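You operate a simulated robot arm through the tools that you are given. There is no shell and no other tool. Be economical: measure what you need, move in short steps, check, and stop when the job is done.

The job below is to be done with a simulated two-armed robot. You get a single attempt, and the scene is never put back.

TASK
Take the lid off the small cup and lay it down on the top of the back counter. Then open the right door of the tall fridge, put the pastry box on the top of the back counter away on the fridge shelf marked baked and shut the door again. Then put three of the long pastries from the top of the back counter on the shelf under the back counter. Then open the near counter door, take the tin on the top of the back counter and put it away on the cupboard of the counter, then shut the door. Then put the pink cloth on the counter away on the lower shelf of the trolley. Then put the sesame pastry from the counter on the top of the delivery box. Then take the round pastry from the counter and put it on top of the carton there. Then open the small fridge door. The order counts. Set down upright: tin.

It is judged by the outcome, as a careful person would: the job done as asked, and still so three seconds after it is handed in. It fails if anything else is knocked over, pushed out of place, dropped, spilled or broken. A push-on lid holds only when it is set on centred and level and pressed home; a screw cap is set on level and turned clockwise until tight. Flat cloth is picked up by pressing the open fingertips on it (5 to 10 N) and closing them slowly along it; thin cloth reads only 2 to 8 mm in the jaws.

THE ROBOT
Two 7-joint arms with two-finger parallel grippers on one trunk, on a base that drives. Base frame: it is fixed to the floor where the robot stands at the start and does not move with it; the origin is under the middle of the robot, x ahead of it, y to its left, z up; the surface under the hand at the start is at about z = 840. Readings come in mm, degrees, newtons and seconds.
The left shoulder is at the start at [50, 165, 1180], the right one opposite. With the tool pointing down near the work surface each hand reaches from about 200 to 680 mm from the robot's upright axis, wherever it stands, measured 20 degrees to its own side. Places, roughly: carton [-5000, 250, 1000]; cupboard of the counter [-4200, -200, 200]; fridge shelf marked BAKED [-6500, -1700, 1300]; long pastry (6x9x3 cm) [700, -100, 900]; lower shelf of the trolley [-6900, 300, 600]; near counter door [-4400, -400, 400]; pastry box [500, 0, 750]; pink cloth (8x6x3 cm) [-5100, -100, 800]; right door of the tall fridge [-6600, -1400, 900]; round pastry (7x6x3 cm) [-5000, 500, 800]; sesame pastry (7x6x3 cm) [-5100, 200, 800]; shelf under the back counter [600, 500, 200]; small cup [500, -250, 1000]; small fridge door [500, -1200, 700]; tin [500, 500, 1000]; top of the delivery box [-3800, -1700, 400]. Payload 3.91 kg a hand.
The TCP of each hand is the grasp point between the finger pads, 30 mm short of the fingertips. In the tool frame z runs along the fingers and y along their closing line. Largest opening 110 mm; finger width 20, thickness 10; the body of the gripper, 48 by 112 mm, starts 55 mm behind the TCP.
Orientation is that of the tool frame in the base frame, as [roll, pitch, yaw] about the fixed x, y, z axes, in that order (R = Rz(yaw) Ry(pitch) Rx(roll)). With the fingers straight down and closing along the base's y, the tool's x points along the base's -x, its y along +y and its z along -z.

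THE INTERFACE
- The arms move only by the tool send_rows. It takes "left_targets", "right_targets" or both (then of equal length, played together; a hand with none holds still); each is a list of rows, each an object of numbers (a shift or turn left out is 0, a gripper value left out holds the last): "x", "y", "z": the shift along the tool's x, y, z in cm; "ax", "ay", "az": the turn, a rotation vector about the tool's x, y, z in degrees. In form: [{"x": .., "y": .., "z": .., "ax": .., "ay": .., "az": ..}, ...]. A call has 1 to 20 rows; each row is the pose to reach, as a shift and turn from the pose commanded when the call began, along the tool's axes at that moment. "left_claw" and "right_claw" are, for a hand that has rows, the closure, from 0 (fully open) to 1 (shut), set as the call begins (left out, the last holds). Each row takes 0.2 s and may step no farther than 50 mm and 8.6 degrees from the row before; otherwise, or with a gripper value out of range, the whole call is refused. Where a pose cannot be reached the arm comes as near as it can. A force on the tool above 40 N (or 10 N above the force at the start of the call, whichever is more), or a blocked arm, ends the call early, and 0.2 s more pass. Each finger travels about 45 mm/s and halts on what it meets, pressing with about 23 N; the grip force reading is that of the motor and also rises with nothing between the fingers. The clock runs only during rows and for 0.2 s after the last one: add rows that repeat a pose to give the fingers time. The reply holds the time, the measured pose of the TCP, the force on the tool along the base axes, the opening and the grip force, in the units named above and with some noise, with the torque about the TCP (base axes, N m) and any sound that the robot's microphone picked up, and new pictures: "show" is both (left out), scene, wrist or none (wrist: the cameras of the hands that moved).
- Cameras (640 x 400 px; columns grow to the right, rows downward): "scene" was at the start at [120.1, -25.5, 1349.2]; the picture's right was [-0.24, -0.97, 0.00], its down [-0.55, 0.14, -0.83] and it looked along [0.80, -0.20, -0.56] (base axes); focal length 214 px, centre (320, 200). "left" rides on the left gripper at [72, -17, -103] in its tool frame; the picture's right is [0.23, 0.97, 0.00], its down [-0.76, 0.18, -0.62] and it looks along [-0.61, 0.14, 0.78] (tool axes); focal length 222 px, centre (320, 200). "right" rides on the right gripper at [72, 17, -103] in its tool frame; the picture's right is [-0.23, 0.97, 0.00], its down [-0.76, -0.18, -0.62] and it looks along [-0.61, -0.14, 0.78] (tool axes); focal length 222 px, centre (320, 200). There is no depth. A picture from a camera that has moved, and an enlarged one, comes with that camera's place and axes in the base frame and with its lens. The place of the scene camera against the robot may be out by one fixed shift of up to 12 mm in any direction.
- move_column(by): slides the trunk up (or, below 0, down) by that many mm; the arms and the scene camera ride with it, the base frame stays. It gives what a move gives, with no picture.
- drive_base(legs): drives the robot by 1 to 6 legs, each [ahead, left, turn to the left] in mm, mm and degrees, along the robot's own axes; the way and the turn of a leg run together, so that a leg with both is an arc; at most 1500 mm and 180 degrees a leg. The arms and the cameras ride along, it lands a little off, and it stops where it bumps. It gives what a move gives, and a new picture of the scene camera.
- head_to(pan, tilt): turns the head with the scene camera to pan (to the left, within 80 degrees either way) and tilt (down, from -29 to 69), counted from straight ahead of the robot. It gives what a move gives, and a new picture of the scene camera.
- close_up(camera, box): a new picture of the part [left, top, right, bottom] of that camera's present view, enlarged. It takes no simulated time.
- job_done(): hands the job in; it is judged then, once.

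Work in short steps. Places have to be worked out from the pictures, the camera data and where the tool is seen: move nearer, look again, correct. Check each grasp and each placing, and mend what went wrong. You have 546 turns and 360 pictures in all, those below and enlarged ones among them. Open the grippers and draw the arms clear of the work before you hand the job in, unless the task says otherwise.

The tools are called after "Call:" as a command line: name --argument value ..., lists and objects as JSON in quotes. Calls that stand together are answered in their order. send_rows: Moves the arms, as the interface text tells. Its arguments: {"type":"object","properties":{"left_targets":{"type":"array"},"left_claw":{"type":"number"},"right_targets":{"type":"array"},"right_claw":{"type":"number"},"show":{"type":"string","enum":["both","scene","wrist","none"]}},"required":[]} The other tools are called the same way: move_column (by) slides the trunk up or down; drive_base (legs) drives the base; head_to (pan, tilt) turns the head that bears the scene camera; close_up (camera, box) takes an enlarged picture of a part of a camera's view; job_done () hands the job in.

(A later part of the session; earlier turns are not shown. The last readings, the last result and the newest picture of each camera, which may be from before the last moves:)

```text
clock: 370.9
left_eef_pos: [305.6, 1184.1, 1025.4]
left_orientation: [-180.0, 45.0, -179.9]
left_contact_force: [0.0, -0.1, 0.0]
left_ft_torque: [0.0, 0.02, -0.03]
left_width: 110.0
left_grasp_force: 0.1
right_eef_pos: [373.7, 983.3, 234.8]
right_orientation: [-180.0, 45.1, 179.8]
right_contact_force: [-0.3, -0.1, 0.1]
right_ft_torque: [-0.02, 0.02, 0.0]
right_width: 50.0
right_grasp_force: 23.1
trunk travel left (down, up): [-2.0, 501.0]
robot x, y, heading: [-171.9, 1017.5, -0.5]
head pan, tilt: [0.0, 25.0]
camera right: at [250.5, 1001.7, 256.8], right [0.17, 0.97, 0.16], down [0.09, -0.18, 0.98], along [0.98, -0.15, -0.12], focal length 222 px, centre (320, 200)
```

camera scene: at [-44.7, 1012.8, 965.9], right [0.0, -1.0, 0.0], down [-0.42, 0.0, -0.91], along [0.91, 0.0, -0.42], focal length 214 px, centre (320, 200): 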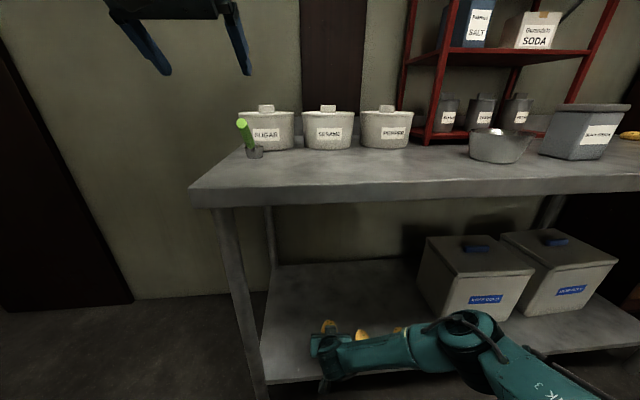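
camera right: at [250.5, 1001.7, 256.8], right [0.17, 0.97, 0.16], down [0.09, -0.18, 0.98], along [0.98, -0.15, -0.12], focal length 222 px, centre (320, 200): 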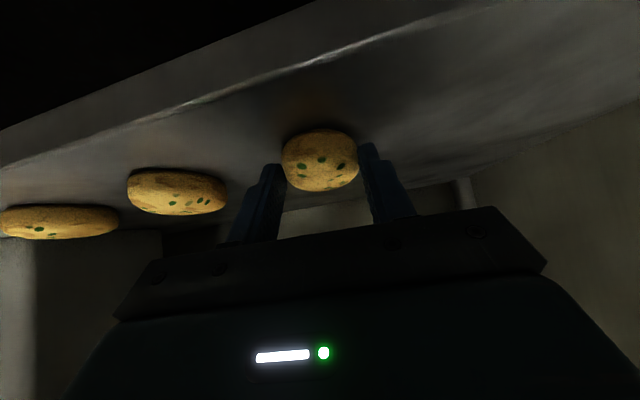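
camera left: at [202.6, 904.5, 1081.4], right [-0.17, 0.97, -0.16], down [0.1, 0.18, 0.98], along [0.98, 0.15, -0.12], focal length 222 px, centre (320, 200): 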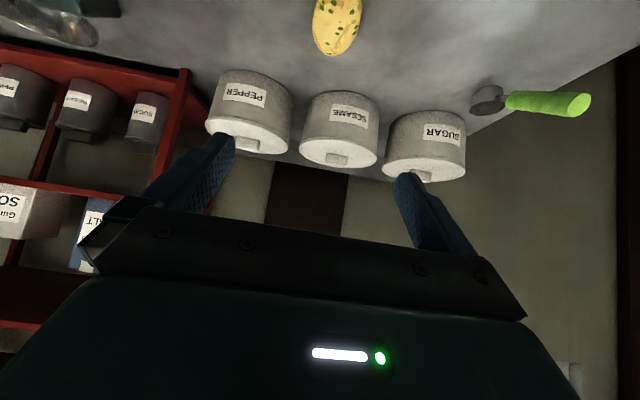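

Call:
send_rows --right_targets '[{}, {}, {}, {"x": -0.5, "z": -1}, {"x": -1.5, "z": -4}, {"x": -3, "z": -8}]' --right_claw 0.15 --show "wrist"

```text
clock: 372.3
left_eef_pos: [306.5, 1184.3, 1026.1]
left_orientation: [-180.0, 45.0, -179.8]
left_contact_force: [1.0, 0.2, 0.6]
left_ft_torque: [0.02, 0.03, -0.04]
left_width: 110.2
left_grasp_force: 0.0
right_eef_pos: [339.4, 983.5, 313.7]
right_orientation: [-180.0, 45.1, 179.6]
right_contact_force: [-0.8, 0.4, -0.3]
right_ft_torque: [0.01, -0.02, 0.01]
right_width: 93.3
right_grasp_force: 0.0
trunk travel left (down, up): [-2.0, 501.0]
robot x, y, heading: [-169.8, 1019.4, -0.5]
head pan, tilt: [0.0, 25.0]
camera right: at [214.8, 1002.0, 335.0], right [0.17, 0.97, 0.16], down [0.09, -0.18, 0.98], along [0.98, -0.15, -0.12], focal length 222 px, centre (320, 200)
```

right: 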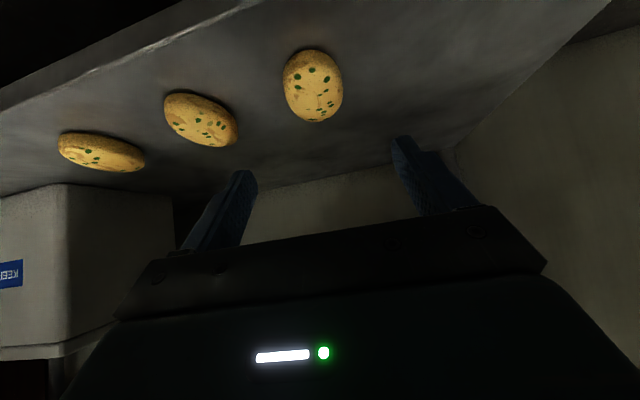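

All three long pastries are on the shelf. Now I back out, raise the arms, and head to the counter door (strict order: open it first).

Call:
drive_base --legs '[[-330, 0, 0.5]]'

Call:
send_rows --right_targets '[{"x": -2, "z": -4}, {"x": -4, "z": -8}, {"x": -7, "z": -11.5}, {"x": -10, "z": -15}, {"x": -13, "z": -18.5}, {"x": -16, "z": -22}, {"x": -19, "z": -25.5}]' --right_claw 0 --show "none"

Call:
move_column --by 300

Call:
drive_base --legs '[[0, -1170, 0], [0, 0, -90], [0, 0, -90], [1050, 80, 0], [750, 500, 0]]'

```text
clock: 374.5
left_eef_pos: [-22.6, 1187.8, 1025.0]
left_orientation: [179.9, 45.0, -179.8]
left_contact_force: [0.4, -0.2, 0.2]
left_ft_torque: [0.0, 0.0, 0.01]
left_width: 109.9
left_grasp_force: 0.0
right_eef_pos: [10.2, 986.7, 312.4]
right_orientation: [-179.8, 45.1, 179.9]
right_contact_force: [-0.2, -0.6, -0.3]
right_ft_torque: [0.0, 0.0, 0.02]
right_width: 93.3
right_grasp_force: 0.1
trunk travel left (down, up): [-2.0, 501.0]
robot x, y, heading: [-500.5, 1022.1, -0.0]
head pan, tilt: [0.0, 25.0]
camera scene: at [-373.2, 1014.3, 965.9], right [0.0, -1.0, 0.0], down [-0.42, 0.0, -0.91], along [0.91, 0.0, -0.42], focal length 214 px, centre (320, 200)
```

scene: 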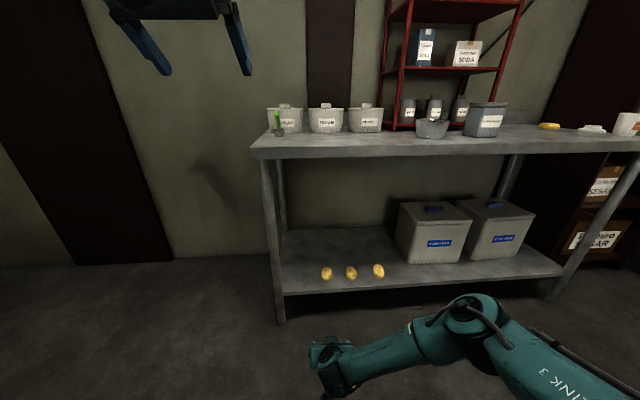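

```text
clock: 376.1
left_eef_pos: [-23.5, 1186.6, 1025.1]
left_orientation: [180.0, 45.0, -179.9]
left_contact_force: [-0.1, -0.4, -0.2]
left_ft_torque: [0.0, 0.01, 0.0]
left_width: 110.0
left_grasp_force: 0.0
right_eef_pos: [-36.9, 987.2, 628.0]
right_orientation: [-179.8, 45.0, 179.9]
right_contact_force: [0.1, 0.3, -0.3]
right_ft_torque: [-0.05, 0.03, 0.01]
right_width: 109.8
right_grasp_force: 0.0
trunk travel left (down, up): [-2.0, 501.0]
robot x, y, heading: [-501.7, 1017.2, -0.2]
head pan, tilt: [0.0, 25.0]
```

```text
clock: 379.1
left_eef_pos: [-22.1, 1187.1, 1324.6]
left_orientation: [-180.0, 45.0, -179.8]
left_contact_force: [0.0, -0.3, -0.2]
left_ft_torque: [-0.02, -0.01, -0.02]
left_width: 110.3
left_grasp_force: 0.0
right_eef_pos: [-37.0, 987.7, 927.6]
right_orientation: [-179.9, 45.1, 180.0]
right_contact_force: [-0.1, 0.0, 0.3]
right_ft_torque: [0.01, -0.03, 0.0]
right_width: 110.1
right_grasp_force: 0.1
trunk travel left (down, up): [-302.0, 201.0]
robot x, y, heading: [-499.8, 1018.2, -0.1]
head pan, tilt: [0.0, 25.0]
```

```text
clock: 406.9
left_eef_pos: [-2783.2, -954.8, 1324.8]
left_orientation: [180.0, 45.0, 1.1]
left_contact_force: [-0.1, -0.2, 0.0]
left_ft_torque: [0.02, -0.03, -0.02]
left_width: 109.8
left_grasp_force: 0.1
right_eef_pos: [-2771.5, -755.8, 926.9]
right_orientation: [-179.8, 45.1, 0.8]
right_contact_force: [0.5, -0.1, 0.1]
right_ft_torque: [0.01, -0.01, 0.04]
right_width: 110.2
right_grasp_force: 0.0
trunk travel left (down, up): [-302.0, 201.0]
robot x, y, heading: [-2310.1, -782.4, -179.2]
head pan, tilt: [0.0, 25.0]
camera scene: at [-2424.7, -785.6, 1265.9], right [-0.01, 1.0, 0.0], down [0.42, 0.01, -0.91], along [-0.91, -0.01, -0.42], focal length 214 px, centre (320, 200)
```

scene: 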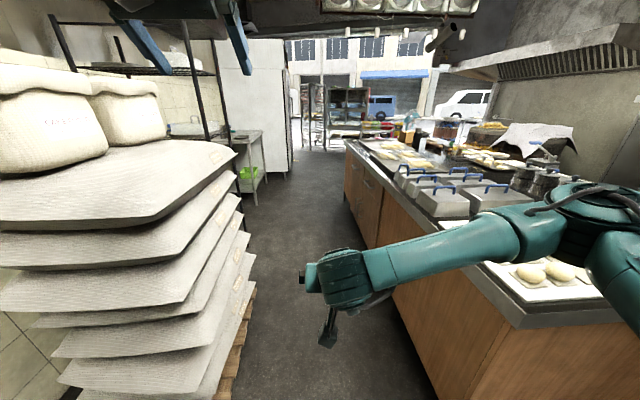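

I continue down the aisle, looking toward the counter side.

Call:
drive_base --legs '[[1450, 60, -0.8]]'

Call:
head_to --pan -50 --tilt 30

```text
clock: 414.1
left_eef_pos: [-4235.8, -1016.5, 1325.2]
left_orientation: [180.0, 45.0, 0.3]
left_contact_force: [0.1, 0.0, -0.2]
left_ft_torque: [-0.02, -0.01, -0.01]
left_width: 110.3
left_grasp_force: 0.0
right_eef_pos: [-4222.4, -817.4, 927.1]
right_orientation: [-179.9, 45.1, -0.1]
right_contact_force: [0.4, 0.3, 0.5]
right_ft_torque: [0.0, 0.01, -0.02]
right_width: 109.9
right_grasp_force: 0.1
trunk travel left (down, up): [-302.0, 201.0]
robot x, y, heading: [-3759.2, -846.4, 179.8]
head pan, tilt: [0.0, 25.0]
camera scene: at [-3874.8, -852.6, 1265.9], right [0.0, 1.0, 0.0], down [0.42, 0.0, -0.91], along [-0.91, 0.0, -0.42], focal length 214 px, centre (320, 200)
```

scene: 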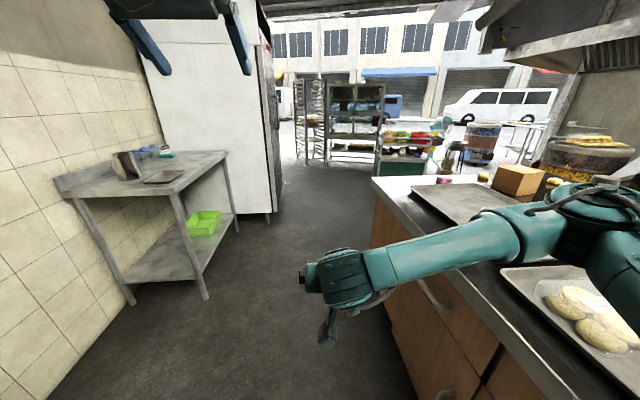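

```text
clock: 415.3
left_eef_pos: [-4236.4, -1016.8, 1325.8]
left_orientation: [-180.0, 45.0, 0.3]
left_contact_force: [0.1, -0.4, -1.2]
left_ft_torque: [0.02, -0.02, -0.01]
left_width: 110.1
left_grasp_force: 0.1
right_eef_pos: [-4220.2, -816.1, 927.5]
right_orientation: [-179.9, 45.1, -0.1]
right_contact_force: [-0.2, -0.6, -1.1]
right_ft_torque: [-0.05, -0.01, 0.01]
right_width: 110.0
right_grasp_force: 0.1
trunk travel left (down, up): [-302.0, 201.0]
robot x, y, heading: [-3756.9, -849.5, 179.9]
head pan, tilt: [-50.0, 30.0]
camera scene: at [-3840.7, -783.4, 1258.0], right [0.77, 0.64, 0.0], down [0.32, -0.38, -0.87], along [-0.56, 0.66, -0.5], focal length 214 px, centre (320, 200)
```

scene: 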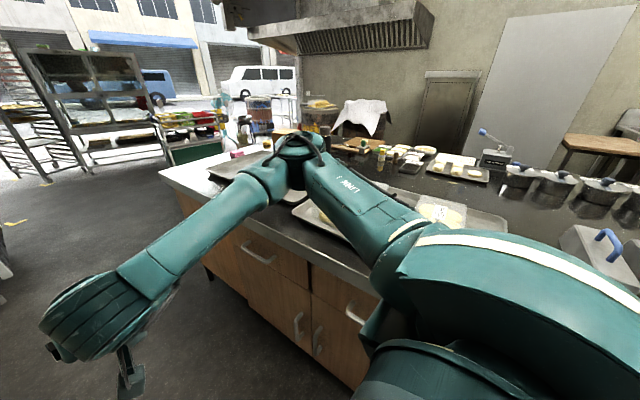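

Two lower doors with vertical handles in the middle. I raise the arms and face the counter squarely.

Call:
move_column --by 150

Call:
drive_base --legs '[[450, 130, 0], [0, 0, -89.8]]'

Call:
head_to --pan 0 --tilt 50

```text
clock: 417.0
left_eef_pos: [-4235.8, -1017.4, 1474.4]
left_orientation: [179.9, 44.9, 0.2]
left_contact_force: [0.1, 0.8, 1.0]
left_ft_torque: [0.02, 0.02, 0.02]
left_width: 110.1
left_grasp_force: 0.0
right_eef_pos: [-4221.9, -816.6, 1077.1]
right_orientation: [-179.9, 45.1, -0.1]
right_contact_force: [0.4, -0.1, 0.5]
right_ft_torque: [-0.01, 0.0, -0.02]
right_width: 110.1
right_grasp_force: 0.0
trunk travel left (down, up): [-452.0, 51.0]
robot x, y, heading: [-3755.9, -847.2, 179.9]
head pan, tilt: [-50.0, 30.0]
```

```text
clock: 423.5
left_eef_pos: [-4390.4, -508.9, 1475.3]
left_orientation: [-180.0, 44.9, -87.3]
left_contact_force: [0.2, 0.7, -0.1]
left_ft_torque: [-0.02, 0.03, -0.01]
left_width: 110.0
left_grasp_force: 0.1
right_eef_pos: [-4189.8, -513.9, 1077.0]
right_orientation: [-179.9, 45.1, -87.8]
right_contact_force: [-0.7, 0.4, -0.3]
right_ft_torque: [-0.01, 0.01, -0.02]
right_width: 109.9
right_grasp_force: 0.1
trunk travel left (down, up): [-452.0, 51.0]
robot x, y, heading: [-4202.0, -982.1, 92.3]
head pan, tilt: [-50.0, 30.0]
camera scene: at [-4130.9, -893.2, 1407.9], right [0.67, -0.74, 0.0], down [-0.37, -0.34, -0.87], along [0.64, 0.58, -0.5], focal length 214 px, centre (320, 200)
```

scene: 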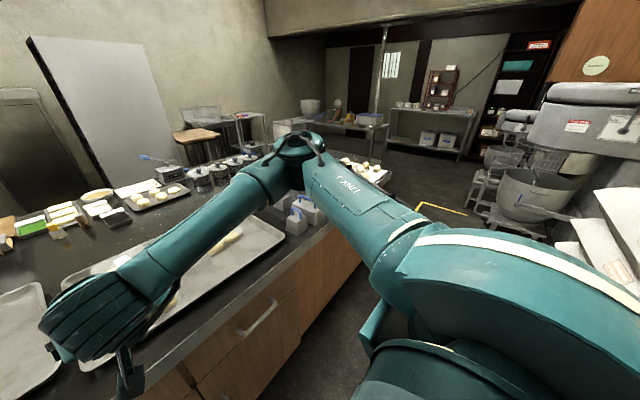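

```text
clock: 424.7
left_eef_pos: [-4389.7, -509.3, 1476.6]
left_orientation: [-180.0, 45.0, -87.5]
left_contact_force: [-0.4, 0.6, -0.4]
left_ft_torque: [-0.01, -0.01, 0.01]
left_width: 109.9
left_grasp_force: 0.0
right_eef_pos: [-4189.1, -515.1, 1076.2]
right_orientation: [-180.0, 45.1, -87.9]
right_contact_force: [0.0, 0.3, -0.2]
right_ft_torque: [-0.02, 0.02, 0.0]
right_width: 110.0
right_grasp_force: 0.1
trunk travel left (down, up): [-452.0, 51.0]
robot x, y, heading: [-4203.4, -978.8, 92.3]
head pan, tilt: [0.0, 50.0]
camera scene: at [-4200.9, -877.1, 1378.5], right [1.0, 0.04, 0.0], down [0.03, -0.77, -0.64], along [-0.03, 0.64, -0.77], focal length 214 px, centre (320, 200)
```

scene: 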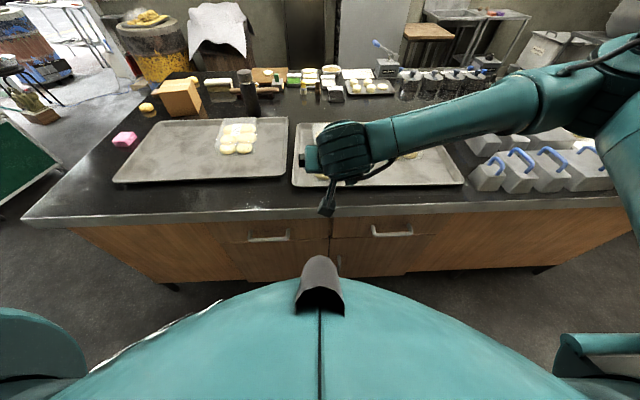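

The left lower door (centre x≈-4380) matches the listed near door. I back up and lower the trunk for a proper look.

Call:
drive_base --legs '[[-250, 0, -2.3]]'

Call:
move_column --by -300

Call:
head_to --pan 10 --tilt 35

```text
clock: 426.5
left_eef_pos: [-4369.5, -723.8, 1475.4]
left_orientation: [-180.0, 45.2, -89.4]
left_contact_force: [0.0, 0.4, 0.5]
left_ft_torque: [0.01, 0.0, 0.03]
left_width: 109.9
left_grasp_force: 0.0
right_eef_pos: [-4170.7, -735.0, 1076.5]
right_orientation: [-179.9, 45.1, -89.7]
right_contact_force: [0.7, 0.4, 0.5]
right_ft_torque: [-0.03, 0.02, 0.01]
right_width: 109.9
right_grasp_force: 0.2
trunk travel left (down, up): [-452.0, 51.0]
robot x, y, heading: [-4196.1, -1200.0, 90.1]
head pan, tilt: [0.0, 50.0]
stopped in leg 1: the robot was blocked; the commanded pose is now the measured one
camera scene: at [-4193.8, -1096.6, 1378.4], right [1.0, 0.01, 0.0], down [0.01, -0.77, -0.64], along [0.0, 0.64, -0.77], focal length 214 px, centre (320, 200)
```

scene: 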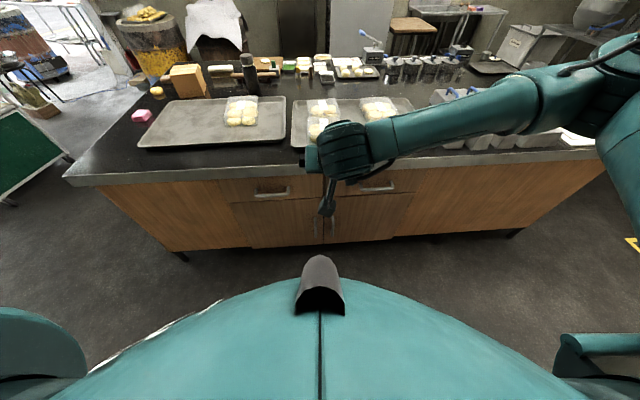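

```text
clock: 429.5
left_eef_pos: [-4370.2, -723.4, 1176.7]
left_orientation: [180.0, 45.1, -89.2]
left_contact_force: [0.0, -1.0, 0.4]
left_ft_torque: [0.03, 0.01, -0.02]
left_width: 110.3
left_grasp_force: 0.0
right_eef_pos: [-4170.7, -735.8, 777.2]
right_orientation: [-179.9, 45.1, -89.6]
right_contact_force: [0.1, -0.4, -0.2]
right_ft_torque: [-0.02, -0.01, 0.03]
right_width: 109.8
right_grasp_force: 0.1
trunk travel left (down, up): [-152.0, 351.0]
robot x, y, heading: [-4199.7, -1198.3, 90.4]
head pan, tilt: [0.0, 50.0]
```

```text
clock: 430.2
left_eef_pos: [-4369.8, -725.0, 1177.8]
left_orientation: [-180.0, 45.1, -89.3]
left_contact_force: [0.8, 0.1, -0.6]
left_ft_torque: [0.0, 0.0, 0.05]
left_width: 109.8
left_grasp_force: 0.0
right_eef_pos: [-4170.0, -736.4, 776.9]
right_orientation: [-179.9, 45.1, -89.6]
right_contact_force: [0.7, -1.1, 0.2]
right_ft_torque: [0.0, -0.03, -0.02]
right_width: 110.1
right_grasp_force: 0.0
trunk travel left (down, up): [-152.0, 351.0]
robot x, y, heading: [-4195.1, -1198.2, 90.6]
head pan, tilt: [10.0, 35.0]
camera scene: at [-4208.7, -1087.9, 1100.1], right [0.98, 0.18, 0.0], down [0.1, -0.56, -0.82], along [-0.15, 0.81, -0.57], focal length 214 px, centre (320, 200)
```

scene: 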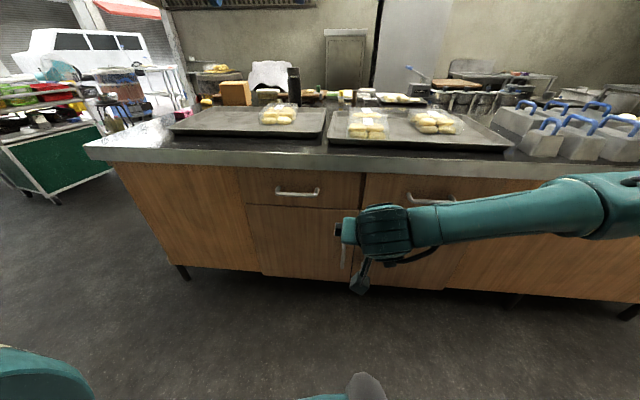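

Look through the right wrist camera, which faces the door closely.

Call:
close_up --camera "right" --box '[0, 0, 640, 400]'

Call:
close_up --camera "scene" --box '[220, 130, 400, 300]'

```text
1.00 times, centred on (320, 200) of right (not enlarged: the box is as wide or as high as the picture)
camera zoom: at [-4186.6, -860.8, 799.0], right [-0.97, 0.15, 0.16], down [0.18, 0.1, 0.98], along [0.14, 0.98, -0.12], focal length 222 px, centre (320, 200)
```

zoom: 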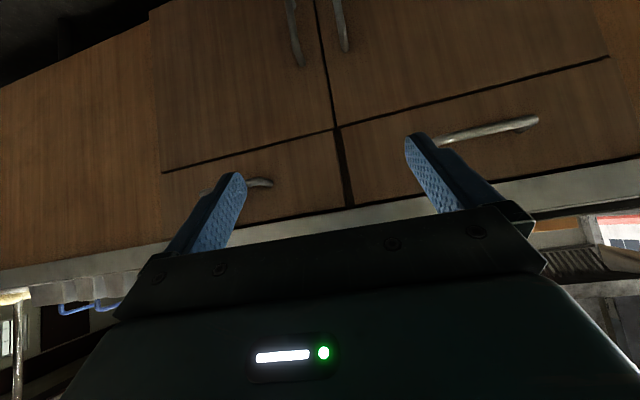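

```text
2.35 times, centred on (310, 215) of scene
camera zoom: at [-4208.7, -1087.9, 1100.1], right [0.98, 0.18, 0.0], down [0.1, -0.56, -0.82], along [-0.15, 0.81, -0.57], focal length 505 px, centre (344, 165)
```

zoom: 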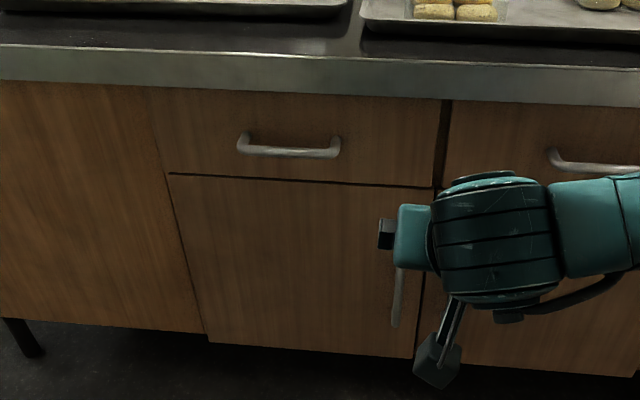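

Door: x −4667…−4187, z 60–585, front plane y≈-396; its handle is vertical at [-4226,-436], z 262–440, hinge at left. I stand to its right, turned 45° left, with the trunk fully down.

Call:
drive_base --legs '[[0, 0, 45], [0, -345, 0]]'

Call:
move_column --by -150

```text
clock: 435.9
left_eef_pos: [-4414.7, -741.4, 1176.3]
left_orientation: [-180.0, 45.2, -44.0]
left_contact_force: [-0.1, -0.4, 0.2]
left_ft_torque: [-0.02, -0.01, 0.01]
left_width: 109.9
left_grasp_force: 0.0
right_eef_pos: [-4266.2, -608.2, 776.3]
right_orientation: [-180.0, 45.1, -44.2]
right_contact_force: [-1.7, 0.2, 0.7]
right_ft_torque: [0.03, -0.04, 0.01]
right_width: 110.2
right_grasp_force: 0.2
trunk travel left (down, up): [-152.0, 351.0]
robot x, y, heading: [-3955.5, -951.4, 136.0]
head pan, tilt: [10.0, 35.0]
camera scene: at [-4045.6, -887.2, 1100.2], right [0.56, 0.83, 0.0], down [0.47, -0.32, -0.82], along [-0.68, 0.46, -0.57], focal length 214 px, centre (320, 200)
```

scene: 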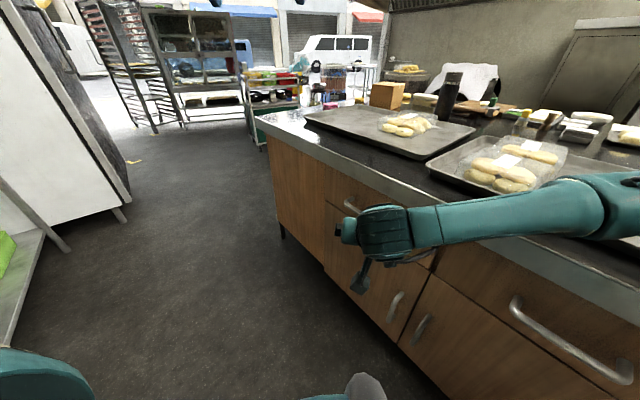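

```text
clock: 437.6
left_eef_pos: [-4415.7, -741.2, 1027.1]
left_orientation: [-180.0, 45.2, -44.0]
left_contact_force: [0.9, 0.1, -0.4]
left_ft_torque: [0.03, -0.01, 0.01]
left_width: 109.9
left_grasp_force: 0.0
right_eef_pos: [-4267.2, -607.0, 627.5]
right_orientation: [-179.9, 45.1, -44.2]
right_contact_force: [0.3, 0.1, 0.2]
right_ft_torque: [0.0, 0.04, 0.01]
right_width: 109.8
right_grasp_force: 0.0
trunk travel left (down, up): [-2.0, 501.0]
robot x, y, heading: [-3958.1, -952.4, 135.9]
head pan, tilt: [10.0, 35.0]
```

Move the right hand to a pre-grasp in front of the handle, turned 31° to face the door, jaws narrowed.

Call:
send_rows --right_targets '[{"x": 2.1, "y": -1.8, "z": 2.6, "ax": 3.6, "az": 3.6}, {"x": 4.1, "y": -3.7, "z": 5.3, "ax": 7.3, "az": 7.3}, {"x": 6.2, "y": -5.5, "z": 7.9, "ax": 11, "az": 11}, {"x": 8.2, "y": -7.3, "z": 10.5, "ax": 14.6, "az": 14.6}, {"x": 10.3, "y": -9.2, "z": 13.2, "ax": 18.3, "az": 18.3}, {"x": 12.3, "y": -11, "z": 15.8, "ax": 21.9, "az": 21.9}, {"x": 12.3, "y": -11, "z": 15.8, "ax": 21.9, "az": 21.9}]' --right_claw 0.45

```text
clock: 439.4
left_eef_pos: [-4416.8, -752.1, 1028.3]
left_orientation: [-179.2, 45.5, -43.2]
left_contact_force: [-0.6, -0.3, 0.3]
left_ft_torque: [0.03, -0.02, -0.01]
left_width: 109.9
left_grasp_force: 0.0
right_eef_pos: [-4235.4, -492.1, 479.6]
right_orientation: [175.3, 50.7, -78.5]
right_contact_force: [-0.1, 0.7, -1.3]
right_ft_torque: [0.01, 0.0, 0.04]
right_width: 60.5
right_grasp_force: 0.0
trunk travel left (down, up): [-2.0, 501.0]
robot x, y, heading: [-3959.7, -956.4, 135.8]
head pan, tilt: [10.0, 35.0]
stopped in row 7 (right hand): the arm was blocked; the commanded pose is now the measured one
camera scene: at [-4046.4, -895.4, 949.6], right [0.56, 0.83, 0.01], down [0.47, -0.31, -0.82], along [-0.68, 0.47, -0.57], focal length 214 px, centre (320, 200)
camera right: at [-4218.8, -618.5, 490.1], right [-0.97, -0.11, 0.23], down [0.22, 0.06, 0.97], along [-0.12, 0.99, -0.03], focal length 222 px, centre (320, 200)
```

scene: 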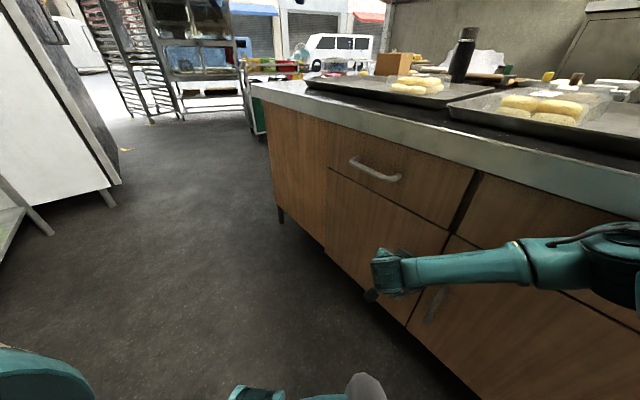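
right: 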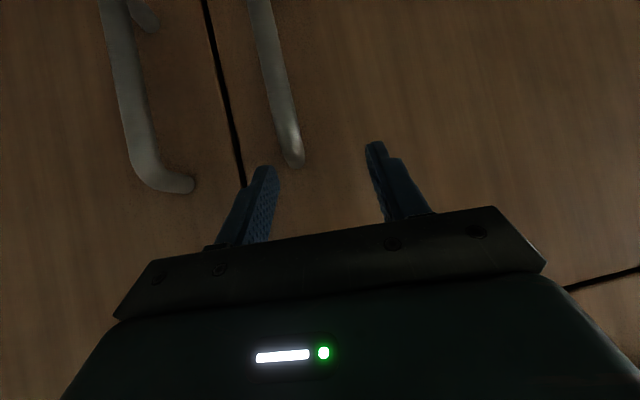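

The arm was blocked by its own elbow against the counter at this stance. I lift back out and instead face the counter squarely at x≈-4380.

Call:
send_rows --right_targets '[{"x": -1, "z": -3.4}, {"x": -2.1, "z": -6.9}, {"x": -3.2, "z": -10.3}, {"x": -4.2, "z": -13.8}, {"x": -5.3, "z": -17.2}]' --show "none"

Call:
drive_base --legs '[[-100, 0, 0], [0, 0, -46], [0, 420, 0]]'

```text
clock: 440.6
left_eef_pos: [-4416.4, -742.9, 1026.6]
left_orientation: [-179.9, 45.1, -44.0]
left_contact_force: [0.5, 0.2, -0.2]
left_ft_torque: [-0.01, -0.01, 0.02]
left_width: 109.8
left_grasp_force: 0.1
right_eef_pos: [-4197.2, -584.2, 618.4]
right_orientation: [176.4, 48.9, -77.6]
right_contact_force: [0.0, -0.3, 0.2]
right_ft_torque: [0.0, 0.0, -0.01]
right_width: 60.8
right_grasp_force: 0.1
trunk travel left (down, up): [-2.0, 501.0]
robot x, y, heading: [-3955.1, -952.8, 135.7]
head pan, tilt: [10.0, 35.0]
```

```text
clock: 447.6
left_eef_pos: [-4471.1, -550.2, 1026.4]
left_orientation: [-180.0, 45.1, -89.2]
left_contact_force: [-0.3, 0.1, 0.0]
left_ft_torque: [-0.04, -0.01, 0.02]
left_width: 109.9
left_grasp_force: 0.0
right_eef_pos: [-4204.6, -595.8, 616.0]
right_orientation: [176.3, 48.9, -123.0]
right_contact_force: [0.3, 0.8, 0.2]
right_ft_torque: [0.01, -0.01, 0.0]
right_width: 60.7
right_grasp_force: 0.1
trunk travel left (down, up): [-2.0, 501.0]
robot x, y, heading: [-4296.7, -1024.8, 90.7]
head pan, tilt: [10.0, 35.0]
camera scene: at [-4309.1, -914.7, 950.2], right [0.98, 0.18, 0.0], down [0.1, -0.56, -0.82], along [-0.15, 0.81, -0.57], focal length 214 px, centre (320, 200)
```

scene: 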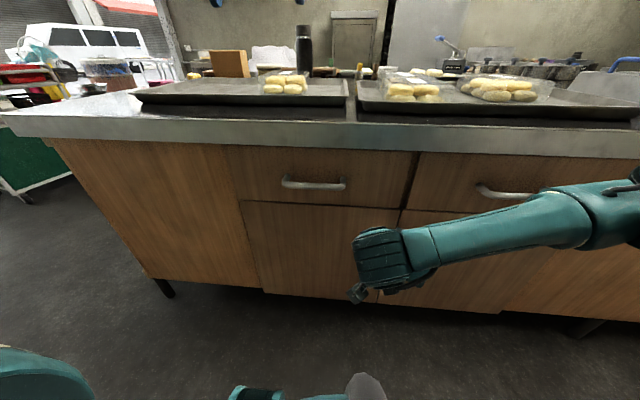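

Square on now. Turn the right hand to face the door and bring it to the handle's pre-grasp.

Call:
send_rows --right_targets '[{"x": 1.7, "y": 1, "z": 2.8, "ax": -4.1, "az": -3.6}, {"x": 3.5, "y": 2.1, "z": 5.6, "ax": -8.3, "az": -7.2}, {"x": 5.2, "y": 3.1, "z": 8.3, "ax": -12.4, "az": -10.8}, {"x": 6.9, "y": 4.2, "z": 11.1, "ax": -16.6, "az": -14.5}, {"x": 8.7, "y": 5.2, "z": 13.9, "ax": -20.7, "az": -18.1}, {"x": 10.4, "y": 6.2, "z": 16.7, "ax": -24.9, "az": -21.7}, {"x": 10.4, "y": 6.2, "z": 16.7, "ax": -24.9, "az": -21.7}]' --right_claw 0.3 --show "wrist"

```text
clock: 449.2
left_eef_pos: [-4471.1, -552.9, 1026.2]
left_orientation: [-180.0, 45.1, -89.3]
left_contact_force: [0.6, 0.5, -0.8]
left_ft_torque: [0.01, 0.01, 0.01]
left_width: 110.1
left_grasp_force: 0.1
right_eef_pos: [-4236.8, -508.5, 431.9]
right_orientation: [176.9, 50.3, -89.5]
right_contact_force: [-0.3, 0.2, 1.1]
right_ft_torque: [-0.01, 0.01, 0.0]
right_width: 77.2
right_grasp_force: 0.1
trunk travel left (down, up): [-2.0, 501.0]
robot x, y, heading: [-4298.0, -1028.1, 90.4]
head pan, tilt: [10.0, 35.0]
camera right: at [-4246.9, -635.8, 443.1], right [-0.97, 0.1, 0.21], down [0.21, 0.02, 0.98], along [0.09, 1.0, -0.04], focal length 222 px, centre (320, 200)
```

right: 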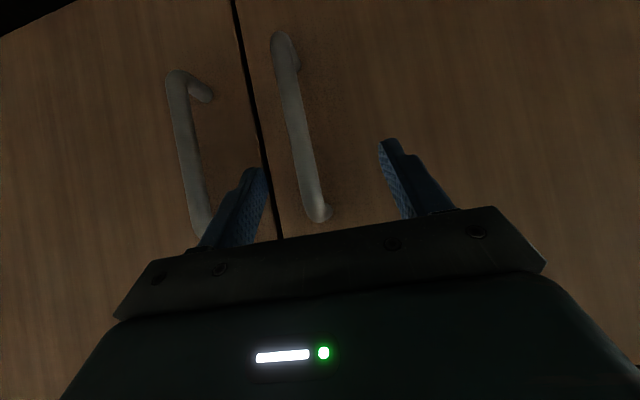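

The handle bar is at x≈-4226, z 282–445. Advance 98 mm onto it.

Call:
send_rows --right_targets '[{"x": 0.3, "y": -1.1, "z": 3.3}, {"x": 0.6, "y": -1.1, "z": 6.6}, {"x": 0.9, "y": -1.1, "z": 9.6}, {"x": 0.9, "y": -1.1, "z": 9.6}]' --show "none"

Call:
send_rows --right_targets '[{}, {}, {}, {}, {}]' --right_claw 1 --show "wrist"

```text
clock: 450.0
left_eef_pos: [-4469.7, -554.5, 1027.2]
left_orientation: [179.9, 45.3, -89.4]
left_contact_force: [0.3, -1.7, 1.5]
left_ft_torque: [0.0, 0.02, 0.0]
left_width: 109.8
left_grasp_force: 0.1
right_eef_pos: [-4238.4, -463.2, 368.2]
right_orientation: [176.0, 49.2, -89.0]
right_contact_force: [3.8, -20.2, 15.2]
right_ft_torque: [1.24, 0.09, -0.22]
right_width: 77.2
right_grasp_force: 0.0
trunk travel left (down, up): [-2.0, 501.0]
robot x, y, heading: [-4295.6, -1030.0, 90.4]
head pan, tilt: [10.0, 35.0]
stopped in row 3 (right hand): the force on the tool passed its limit at 260 N (the readings are from after the stop); the commanded pose is now the measured one
```

```text
clock: 450.6
left_eef_pos: [-4468.2, -553.7, 1026.7]
left_orientation: [180.0, 45.3, -89.4]
left_contact_force: [-0.1, 1.0, 0.1]
left_ft_torque: [-0.01, 0.0, 0.02]
left_width: 110.3
left_grasp_force: 0.1
right_eef_pos: [-4236.7, -462.3, 368.7]
right_orientation: [176.6, 49.1, -88.5]
right_contact_force: [7.3, -19.8, 16.6]
right_ft_torque: [1.6, -1.62, -0.2]
right_width: 35.5
right_grasp_force: 13.1
trunk travel left (down, up): [-2.0, 501.0]
robot x, y, heading: [-4298.1, -1029.5, 90.6]
head pan, tilt: [10.0, 35.0]
stopped in row 3 (right hand): the force on the tool passed its limit at 41 N (the readings are from after the stop); the commanded pose is now the measured one
camera right: at [-4244.4, -589.5, 382.0], right [-0.97, 0.08, 0.21], down [0.21, 0.04, 0.98], along [0.07, 1.0, -0.06], focal length 222 px, centre (320, 200)
```

right: 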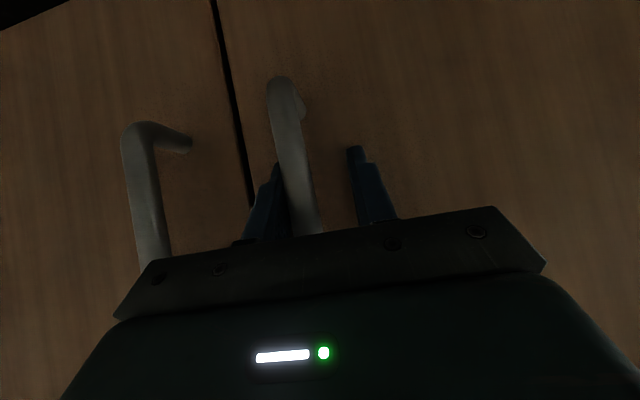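

The fingertips touched the door face (it is nearer, y≈-432). I back off 15 mm and close on the bar.

Call:
send_rows --right_targets '[{"z": -0.8}, {"z": -1.6}, {"z": -1.6, "y": -0.6}]' --right_claw 0.3 --show "none"

Call:
send_rows --right_targets '[{}, {}, {}, {}, {}]' --right_claw 1 --show "wrist"

```text
clock: 451.4
left_eef_pos: [-4468.5, -552.2, 1025.8]
left_orientation: [180.0, 45.3, -89.3]
left_contact_force: [0.1, -0.2, 0.2]
left_ft_torque: [0.01, -0.01, -0.02]
left_width: 110.0
left_grasp_force: 0.1
right_eef_pos: [-4229.9, -475.4, 377.0]
right_orientation: [176.0, 49.0, -89.0]
right_contact_force: [-0.1, 0.1, -0.6]
right_ft_torque: [0.0, 0.01, 0.01]
right_width: 77.1
right_grasp_force: 0.1
trunk travel left (down, up): [-2.0, 501.0]
robot x, y, heading: [-4297.4, -1027.9, 90.2]
head pan, tilt: [10.0, 35.0]
```

```text
clock: 452.6
left_eef_pos: [-4468.4, -553.4, 1026.9]
left_orientation: [-179.9, 45.2, -89.4]
left_contact_force: [-0.2, 0.6, 0.2]
left_ft_torque: [-0.02, 0.0, 0.0]
left_width: 109.9
left_grasp_force: 0.0
right_eef_pos: [-4225.9, -473.7, 375.8]
right_orientation: [176.5, 49.0, -88.9]
right_contact_force: [19.3, -3.4, 3.8]
right_ft_torque: [-0.39, -1.17, -0.14]
right_width: 16.3
right_grasp_force: 44.7
trunk travel left (down, up): [-2.0, 501.0]
robot x, y, heading: [-4297.1, -1027.2, 90.3]
head pan, tilt: [10.0, 35.0]
camera right: at [-4234.8, -600.2, 390.7], right [-0.97, 0.09, 0.21], down [0.21, 0.04, 0.98], along [0.08, 1.0, -0.06], focal length 222 px, centre (320, 200)
```

right: 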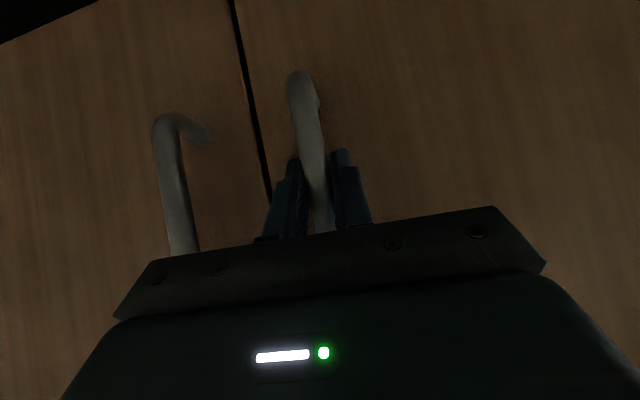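

Gripped. Pull the first 10° with the arm.

Call:
send_rows --right_targets '[{"x": 0.6, "y": -0.2, "z": -0.7}, {"x": 1.2, "y": 0, "z": -1.4, "ax": 1.5, "az": 1.3}, {"x": 2.5, "y": 0.3, "z": -2.9, "ax": 3, "az": 2.6}, {"x": 3.8, "y": 0.8, "z": -4.3, "ax": 4.5, "az": 3.9}, {"x": 5, "y": 1.2, "z": -5.7, "ax": 6, "az": 5.2}]' --show "none"

Call:
drive_base --legs '[[-130, 50, 0]]'

```text
clock: 453.8
left_eef_pos: [-4468.2, -551.7, 1026.5]
left_orientation: [179.9, 45.2, -89.4]
left_contact_force: [-0.9, -0.7, 0.0]
left_ft_torque: [-0.01, -0.01, -0.01]
left_width: 110.0
left_grasp_force: 0.0
right_eef_pos: [-4236.0, -552.7, 377.0]
right_orientation: [176.6, 48.6, -96.6]
right_contact_force: [25.0, -5.6, 1.6]
right_ft_torque: [0.31, -1.33, 0.04]
right_width: 16.3
right_grasp_force: 45.2
trunk travel left (down, up): [-2.0, 501.0]
robot x, y, heading: [-4299.4, -1029.6, 90.2]
head pan, tilt: [10.0, 35.0]
```

```text
clock: 454.8
left_eef_pos: [-4481.8, -586.9, 1026.5]
left_orientation: [180.0, 45.2, -89.5]
left_contact_force: [-0.4, -0.1, 0.3]
left_ft_torque: [0.02, -0.03, 0.02]
left_width: 109.7
left_grasp_force: 0.1
right_eef_pos: [-4244.7, -586.1, 376.8]
right_orientation: [177.4, 48.8, -96.6]
right_contact_force: [-2.3, 0.2, -0.1]
right_ft_torque: [-0.15, -1.27, -0.03]
right_width: 15.9
right_grasp_force: 45.9
trunk travel left (down, up): [-2.0, 501.0]
robot x, y, heading: [-4310.5, -1065.8, 90.2]
head pan, tilt: [10.0, 35.0]
stopped in leg 1: the force on the tool passed its limit at 43 N (the readings are from after the stop); the commanded pose is now the measured one
camera scene: at [-4321.9, -951.1, 950.1], right [0.98, 0.18, 0.0], down [0.1, -0.56, -0.82], along [-0.15, 0.81, -0.57], focal length 214 px, centre (320, 200)
```

scene: 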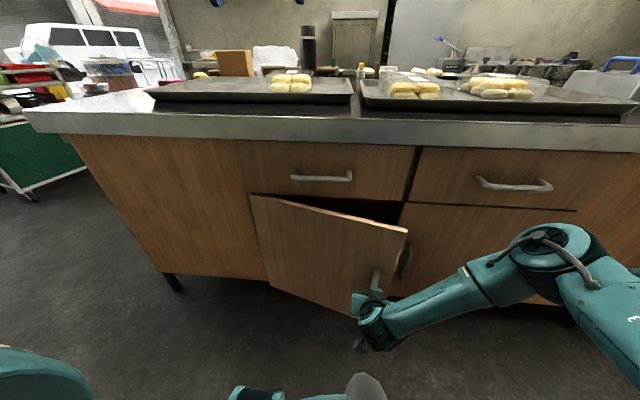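

Door is opening (~15°). Continue in short pulls along the arc.

Call:
drive_base --legs '[[-55, 24, 0]]'

Call:
send_rows --right_targets '[{"x": 0.7, "y": 0.4, "z": -0.8, "ax": 1.5, "az": 1.3}, {"x": 1.4, "y": 0.9, "z": -1.6, "ax": 3, "az": 2.6}, {"x": 2, "y": 1.4, "z": -2.4, "ax": 4.5, "az": 3.9}, {"x": 2.7, "y": 2, "z": -3.2, "ax": 6, "az": 5.2}, {"x": 3.4, "y": 2.6, "z": -4, "ax": 7.5, "az": 6.5}]' --show "none"

```text
clock: 455.7
left_eef_pos: [-4504.3, -641.9, 1026.9]
left_orientation: [180.0, 45.2, -89.5]
left_contact_force: [-0.6, 0.6, 0.1]
left_ft_torque: [-0.01, -0.02, 0.0]
left_width: 110.0
left_grasp_force: 0.0
right_eef_pos: [-4265.6, -641.0, 376.7]
right_orientation: [177.7, 48.9, -96.8]
right_contact_force: [20.9, -10.6, 8.5]
right_ft_torque: [-0.1, -1.32, 0.08]
right_width: 16.1
right_grasp_force: 45.8
trunk travel left (down, up): [-2.0, 501.0]
robot x, y, heading: [-4331.5, -1118.9, 90.2]
head pan, tilt: [10.0, 35.0]
camera scene: at [-4345.0, -1006.1, 950.3], right [0.98, 0.18, 0.0], down [0.1, -0.56, -0.82], along [-0.15, 0.81, -0.57], focal length 214 px, centre (320, 200)
```

scene: 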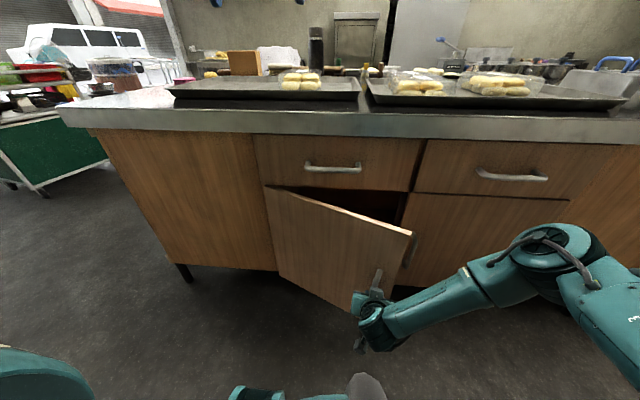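

```text
clock: 456.8
left_eef_pos: [-4504.7, -640.9, 1024.8]
left_orientation: [-179.9, 45.1, -89.6]
left_contact_force: [-0.1, -0.1, 0.2]
left_ft_torque: [-0.01, -0.04, 0.0]
left_width: 110.1
left_grasp_force: 0.1
right_eef_pos: [-4284.2, -675.3, 377.0]
right_orientation: [178.6, 49.0, -104.6]
right_contact_force: [-5.5, 9.3, -14.0]
right_ft_torque: [-0.15, -0.94, -0.45]
right_width: 16.0
right_grasp_force: 45.1
trunk travel left (down, up): [-2.0, 501.0]
robot x, y, heading: [-4337.3, -1117.0, 90.3]
head pan, tilt: [10.0, 35.0]
stopped in row 5 (right hand): the force on the tool passed its limit at 49 N (the readings are from after the stop); the commanded pose is now the measured one
```

About 27° open. A bit further with the base.

Call:
drive_base --legs '[[-50, 45, 0]]'

Call:
drive_base --legs '[[-10, 70, 5]]'

```text
clock: 458.1
left_eef_pos: [-4550.2, -692.4, 1027.3]
left_orientation: [180.0, 45.2, -89.5]
left_contact_force: [0.2, 0.2, -0.6]
left_ft_torque: [0.0, -0.01, -0.01]
left_width: 110.0
left_grasp_force: 0.1
right_eef_pos: [-4321.6, -728.5, 376.7]
right_orientation: [179.8, 49.1, -105.0]
right_contact_force: [1.8, -1.0, 4.0]
right_ft_torque: [-0.49, -0.06, 0.07]
right_width: 15.8
right_grasp_force: 44.8
trunk travel left (down, up): [-2.0, 501.0]
robot x, y, heading: [-4377.5, -1171.2, 90.3]
head pan, tilt: [10.0, 35.0]
stopped in leg 1: the force on the tool passed its limit at 41 N (the readings are from after the stop); the commanded pose is now the measured one
camera scene: at [-4390.7, -1057.7, 950.2], right [0.98, 0.18, 0.0], down [0.1, -0.56, -0.82], along [-0.14, 0.81, -0.57], focal length 214 px, centre (320, 200)
```

scene: 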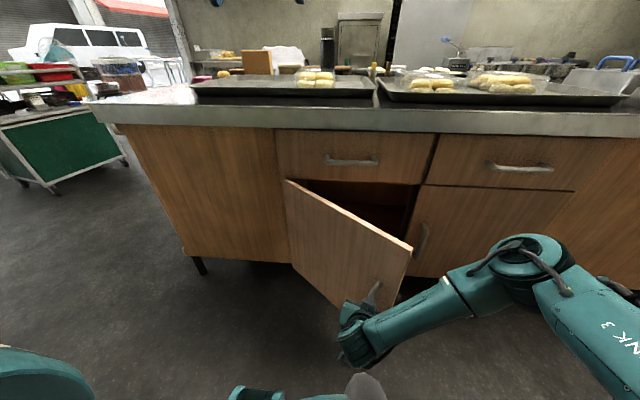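

```text
clock: 458.8
left_eef_pos: [-4557.4, -697.1, 1027.1]
left_orientation: [179.9, 45.3, -89.3]
left_contact_force: [-0.3, 0.6, 0.7]
left_ft_torque: [0.02, 0.02, -0.04]
left_width: 110.0
left_grasp_force: 0.1
right_eef_pos: [-4322.2, -729.7, 376.3]
right_orientation: [-179.2, 49.2, -105.0]
right_contact_force: [2.4, -3.8, 4.7]
right_ft_torque: [0.15, 0.46, 0.13]
right_width: 15.6
right_grasp_force: 44.5
trunk travel left (down, up): [-2.0, 501.0]
robot x, y, heading: [-4384.2, -1170.6, 90.2]
head pan, tilt: [10.0, 35.0]
stopped in leg 1: the force on the tool passed its limit at 57 N (the readings are from after the stop); the commanded pose is now the measured one
camera scene: at [-4396.7, -1059.0, 950.1], right [0.98, 0.18, 0.0], down [0.1, -0.56, -0.82], along [-0.15, 0.81, -0.57], focal length 214 px, centre (320, 200)
```

scene: 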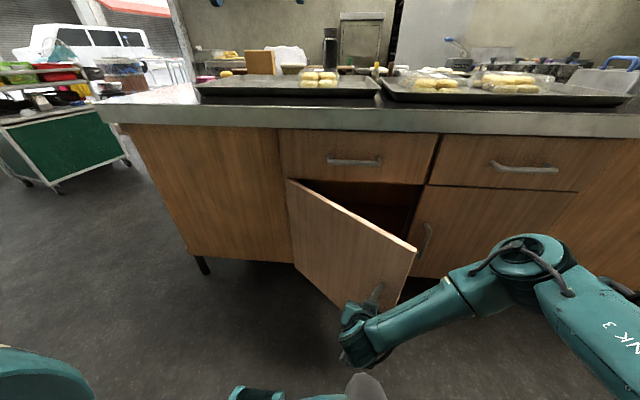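

Door ~37° open. I release, lift the hand above the door, and go round to stand at the right facing along the counter (−x).

Call:
send_rows --right_targets '[{}, {}, {"z": -2}, {"z": -5}, {"z": -8}, {"x": -3, "z": -11}, {"x": -6, "z": -14}, {"x": -9.3, "z": -17.3}, {"x": -12.5, "z": -20}, {"x": -15.5, "z": -23}]' --right_claw 0.3 --show "none"

Call:
drive_base --legs '[[0, -514, 0], [190, 0, 0], [0, 0, 90]]'

```text
clock: 459.6
left_eef_pos: [-4558.9, -695.7, 1026.9]
left_orientation: [-179.9, 45.3, -89.3]
left_contact_force: [0.4, 0.0, -0.3]
left_ft_torque: [-0.03, 0.0, 0.01]
left_width: 110.1
left_grasp_force: 0.0
right_eef_pos: [-4319.2, -732.2, 389.8]
right_orientation: [-179.4, 50.7, -105.8]
right_contact_force: [0.2, 2.2, 0.5]
right_ft_torque: [-0.11, 0.06, 0.0]
right_width: 77.0
right_grasp_force: 0.2
trunk travel left (down, up): [-2.0, 501.0]
robot x, y, heading: [-4387.1, -1171.1, 90.6]
head pan, tilt: [10.0, 35.0]
stopped in row 3 (right hand): the force on the tool passed its limit at 55 N (the readings are from after the stop); the commanded pose is now the measured one
```

```text
clock: 461.2
left_eef_pos: [-4506.2, -694.2, 1027.9]
left_orientation: [180.0, 45.3, -89.3]
left_contact_force: [0.0, -0.3, -0.3]
left_ft_torque: [0.01, -0.01, -0.01]
left_width: 109.9
left_grasp_force: 0.1
right_eef_pos: [-4277.4, -727.6, 392.7]
right_orientation: [178.5, 50.9, -106.4]
right_contact_force: [-8.2, 5.2, 0.0]
right_ft_torque: [-0.11, -0.04, -0.07]
right_width: 81.5
right_grasp_force: 4.7
trunk travel left (down, up): [-2.0, 501.0]
robot x, y, heading: [-4332.1, -1165.1, 90.7]
head pan, tilt: [10.0, 35.0]
stopped in leg 1: the force on the tool passed its limit at 49 N (the readings are from after the stop); the commanded pose is now the measured one
camera scene: at [-4344.3, -1057.6, 950.2], right [0.98, 0.18, 0.0], down [0.11, -0.56, -0.82], along [-0.15, 0.81, -0.57], focal length 214 px, centre (320, 200)
```

scene: 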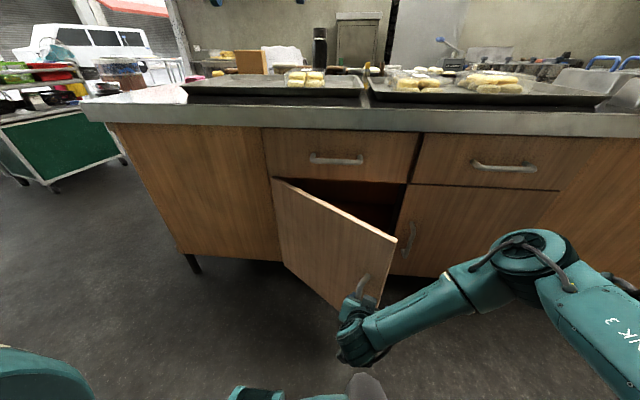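

The hand still straddles the bar. Open fully and withdraw slowly along the fingers.

Call:
send_rows --right_targets '[{"y": 0.5}, {"y": 0.8}, {"y": 0.8, "z": -1}, {"y": 0.8, "z": -2}, {"y": 0.8, "z": -3.5}, {"y": 0.8, "z": -5}, {"y": 0.8, "z": -7}, {"y": 0.8, "z": -9}]' --right_claw 0 --show "wrist"

```text
clock: 462.2
left_eef_pos: [-4504.8, -695.5, 1027.7]
left_orientation: [180.0, 45.3, -89.2]
left_contact_force: [0.4, 0.0, 0.4]
left_ft_torque: [0.03, 0.02, 0.0]
left_width: 109.8
left_grasp_force: 0.0
right_eef_pos: [-4281.3, -729.4, 404.3]
right_orientation: [178.8, 52.2, -107.2]
right_contact_force: [0.5, 0.1, -0.1]
right_ft_torque: [-0.01, -0.02, -0.03]
right_width: 109.9
right_grasp_force: 0.1
trunk travel left (down, up): [-2.0, 501.0]
robot x, y, heading: [-4328.4, -1171.6, 90.5]
head pan, tilt: [10.0, 35.0]
stopped in row 4 (right hand): the force on the tool passed its limit at 48 N (the readings are from after the stop); the commanded pose is now the measured one
camera right: at [-4333.0, -845.2, 411.3], right [-0.89, 0.41, 0.19], down [0.17, -0.08, 0.98], along [0.41, 0.91, 0.0], focal length 222 px, centre (320, 200)
```

right: 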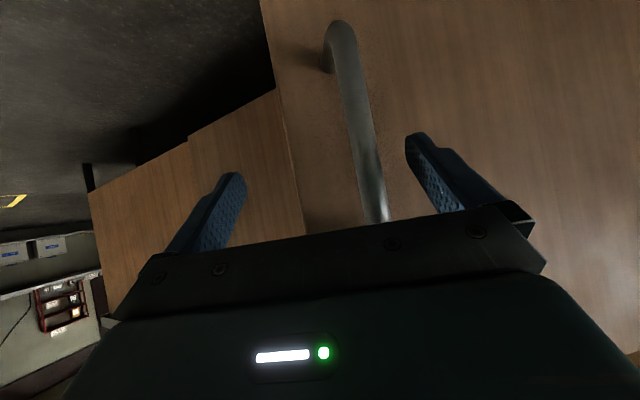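

Something resists upward; withdraw level instead.

Call:
send_rows --right_targets '[{"x": 0.6, "z": -0.8}, {"x": 1.2, "z": -1.6}, {"x": 1.9, "z": -2.4}, {"x": 2.6, "z": -3.3}, {"x": 3.7, "z": -4.7}, {"x": 4.3, "z": -5.5}]' --show "scene"

```text
clock: 462.6
left_eef_pos: [-4506.0, -694.8, 1027.0]
left_orientation: [180.0, 45.2, -89.2]
left_contact_force: [0.3, 0.6, -0.4]
left_ft_torque: [0.01, 0.0, 0.04]
left_width: 109.8
left_grasp_force: 0.2
right_eef_pos: [-4278.4, -729.3, 408.8]
right_orientation: [178.6, 53.7, -108.4]
right_contact_force: [0.0, 2.4, 0.9]
right_ft_torque: [-0.09, 0.02, -0.06]
right_width: 110.1
right_grasp_force: 0.0
trunk travel left (down, up): [-2.0, 501.0]
robot x, y, heading: [-4333.8, -1170.4, 91.0]
head pan, tilt: [10.0, 35.0]
stopped in row 2 (right hand): the force on the tool passed its limit at 49 N (the readings are from after the stop); the commanded pose is now the measured one
camera scene: at [-4344.0, -1057.8, 950.2], right [0.98, 0.18, 0.0], down [0.11, -0.56, -0.82], along [-0.15, 0.81, -0.57], focal length 214 px, centre (320, 200)
```

scene: 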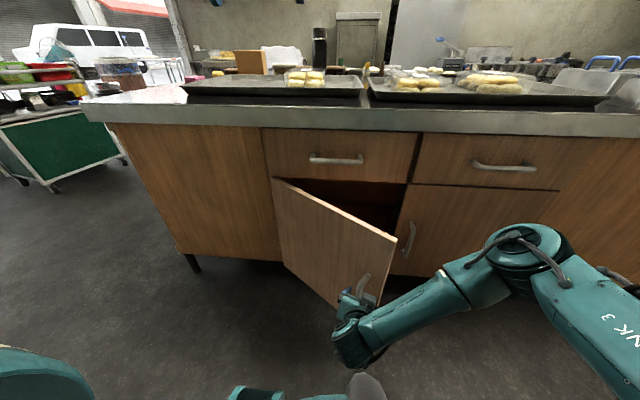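

The wrist is close to the robot's own base, so it can't come straight back. I lift it straight up along the bar instead.

Call:
send_rows --right_targets '[{"x": -1.6, "z": -1.2}, {"x": -3.2, "z": -2.4}, {"x": -4.8, "z": -3.5}, {"x": -6.4, "z": -4.7}, {"x": -8, "z": -5.9}, {"x": -10, "z": -7.4}, {"x": -12.1, "z": -8.9}, {"x": -14.5, "z": -10.6}]' --show "none"

```text
clock: 464.4
left_eef_pos: [-4506.6, -695.4, 1027.4]
left_orientation: [180.0, 45.3, -89.3]
left_contact_force: [-0.5, 1.2, 0.2]
left_ft_torque: [0.03, 0.02, -0.02]
left_width: 110.3
left_grasp_force: 0.0
right_eef_pos: [-4276.7, -729.9, 587.2]
right_orientation: [178.8, 53.5, -108.3]
right_contact_force: [0.6, 0.1, -0.9]
right_ft_torque: [-0.03, 0.04, -0.01]
right_width: 109.8
right_grasp_force: 0.1
trunk travel left (down, up): [-2.0, 501.0]
robot x, y, heading: [-4333.4, -1171.8, 90.7]
head pan, tilt: [10.0, 35.0]
```

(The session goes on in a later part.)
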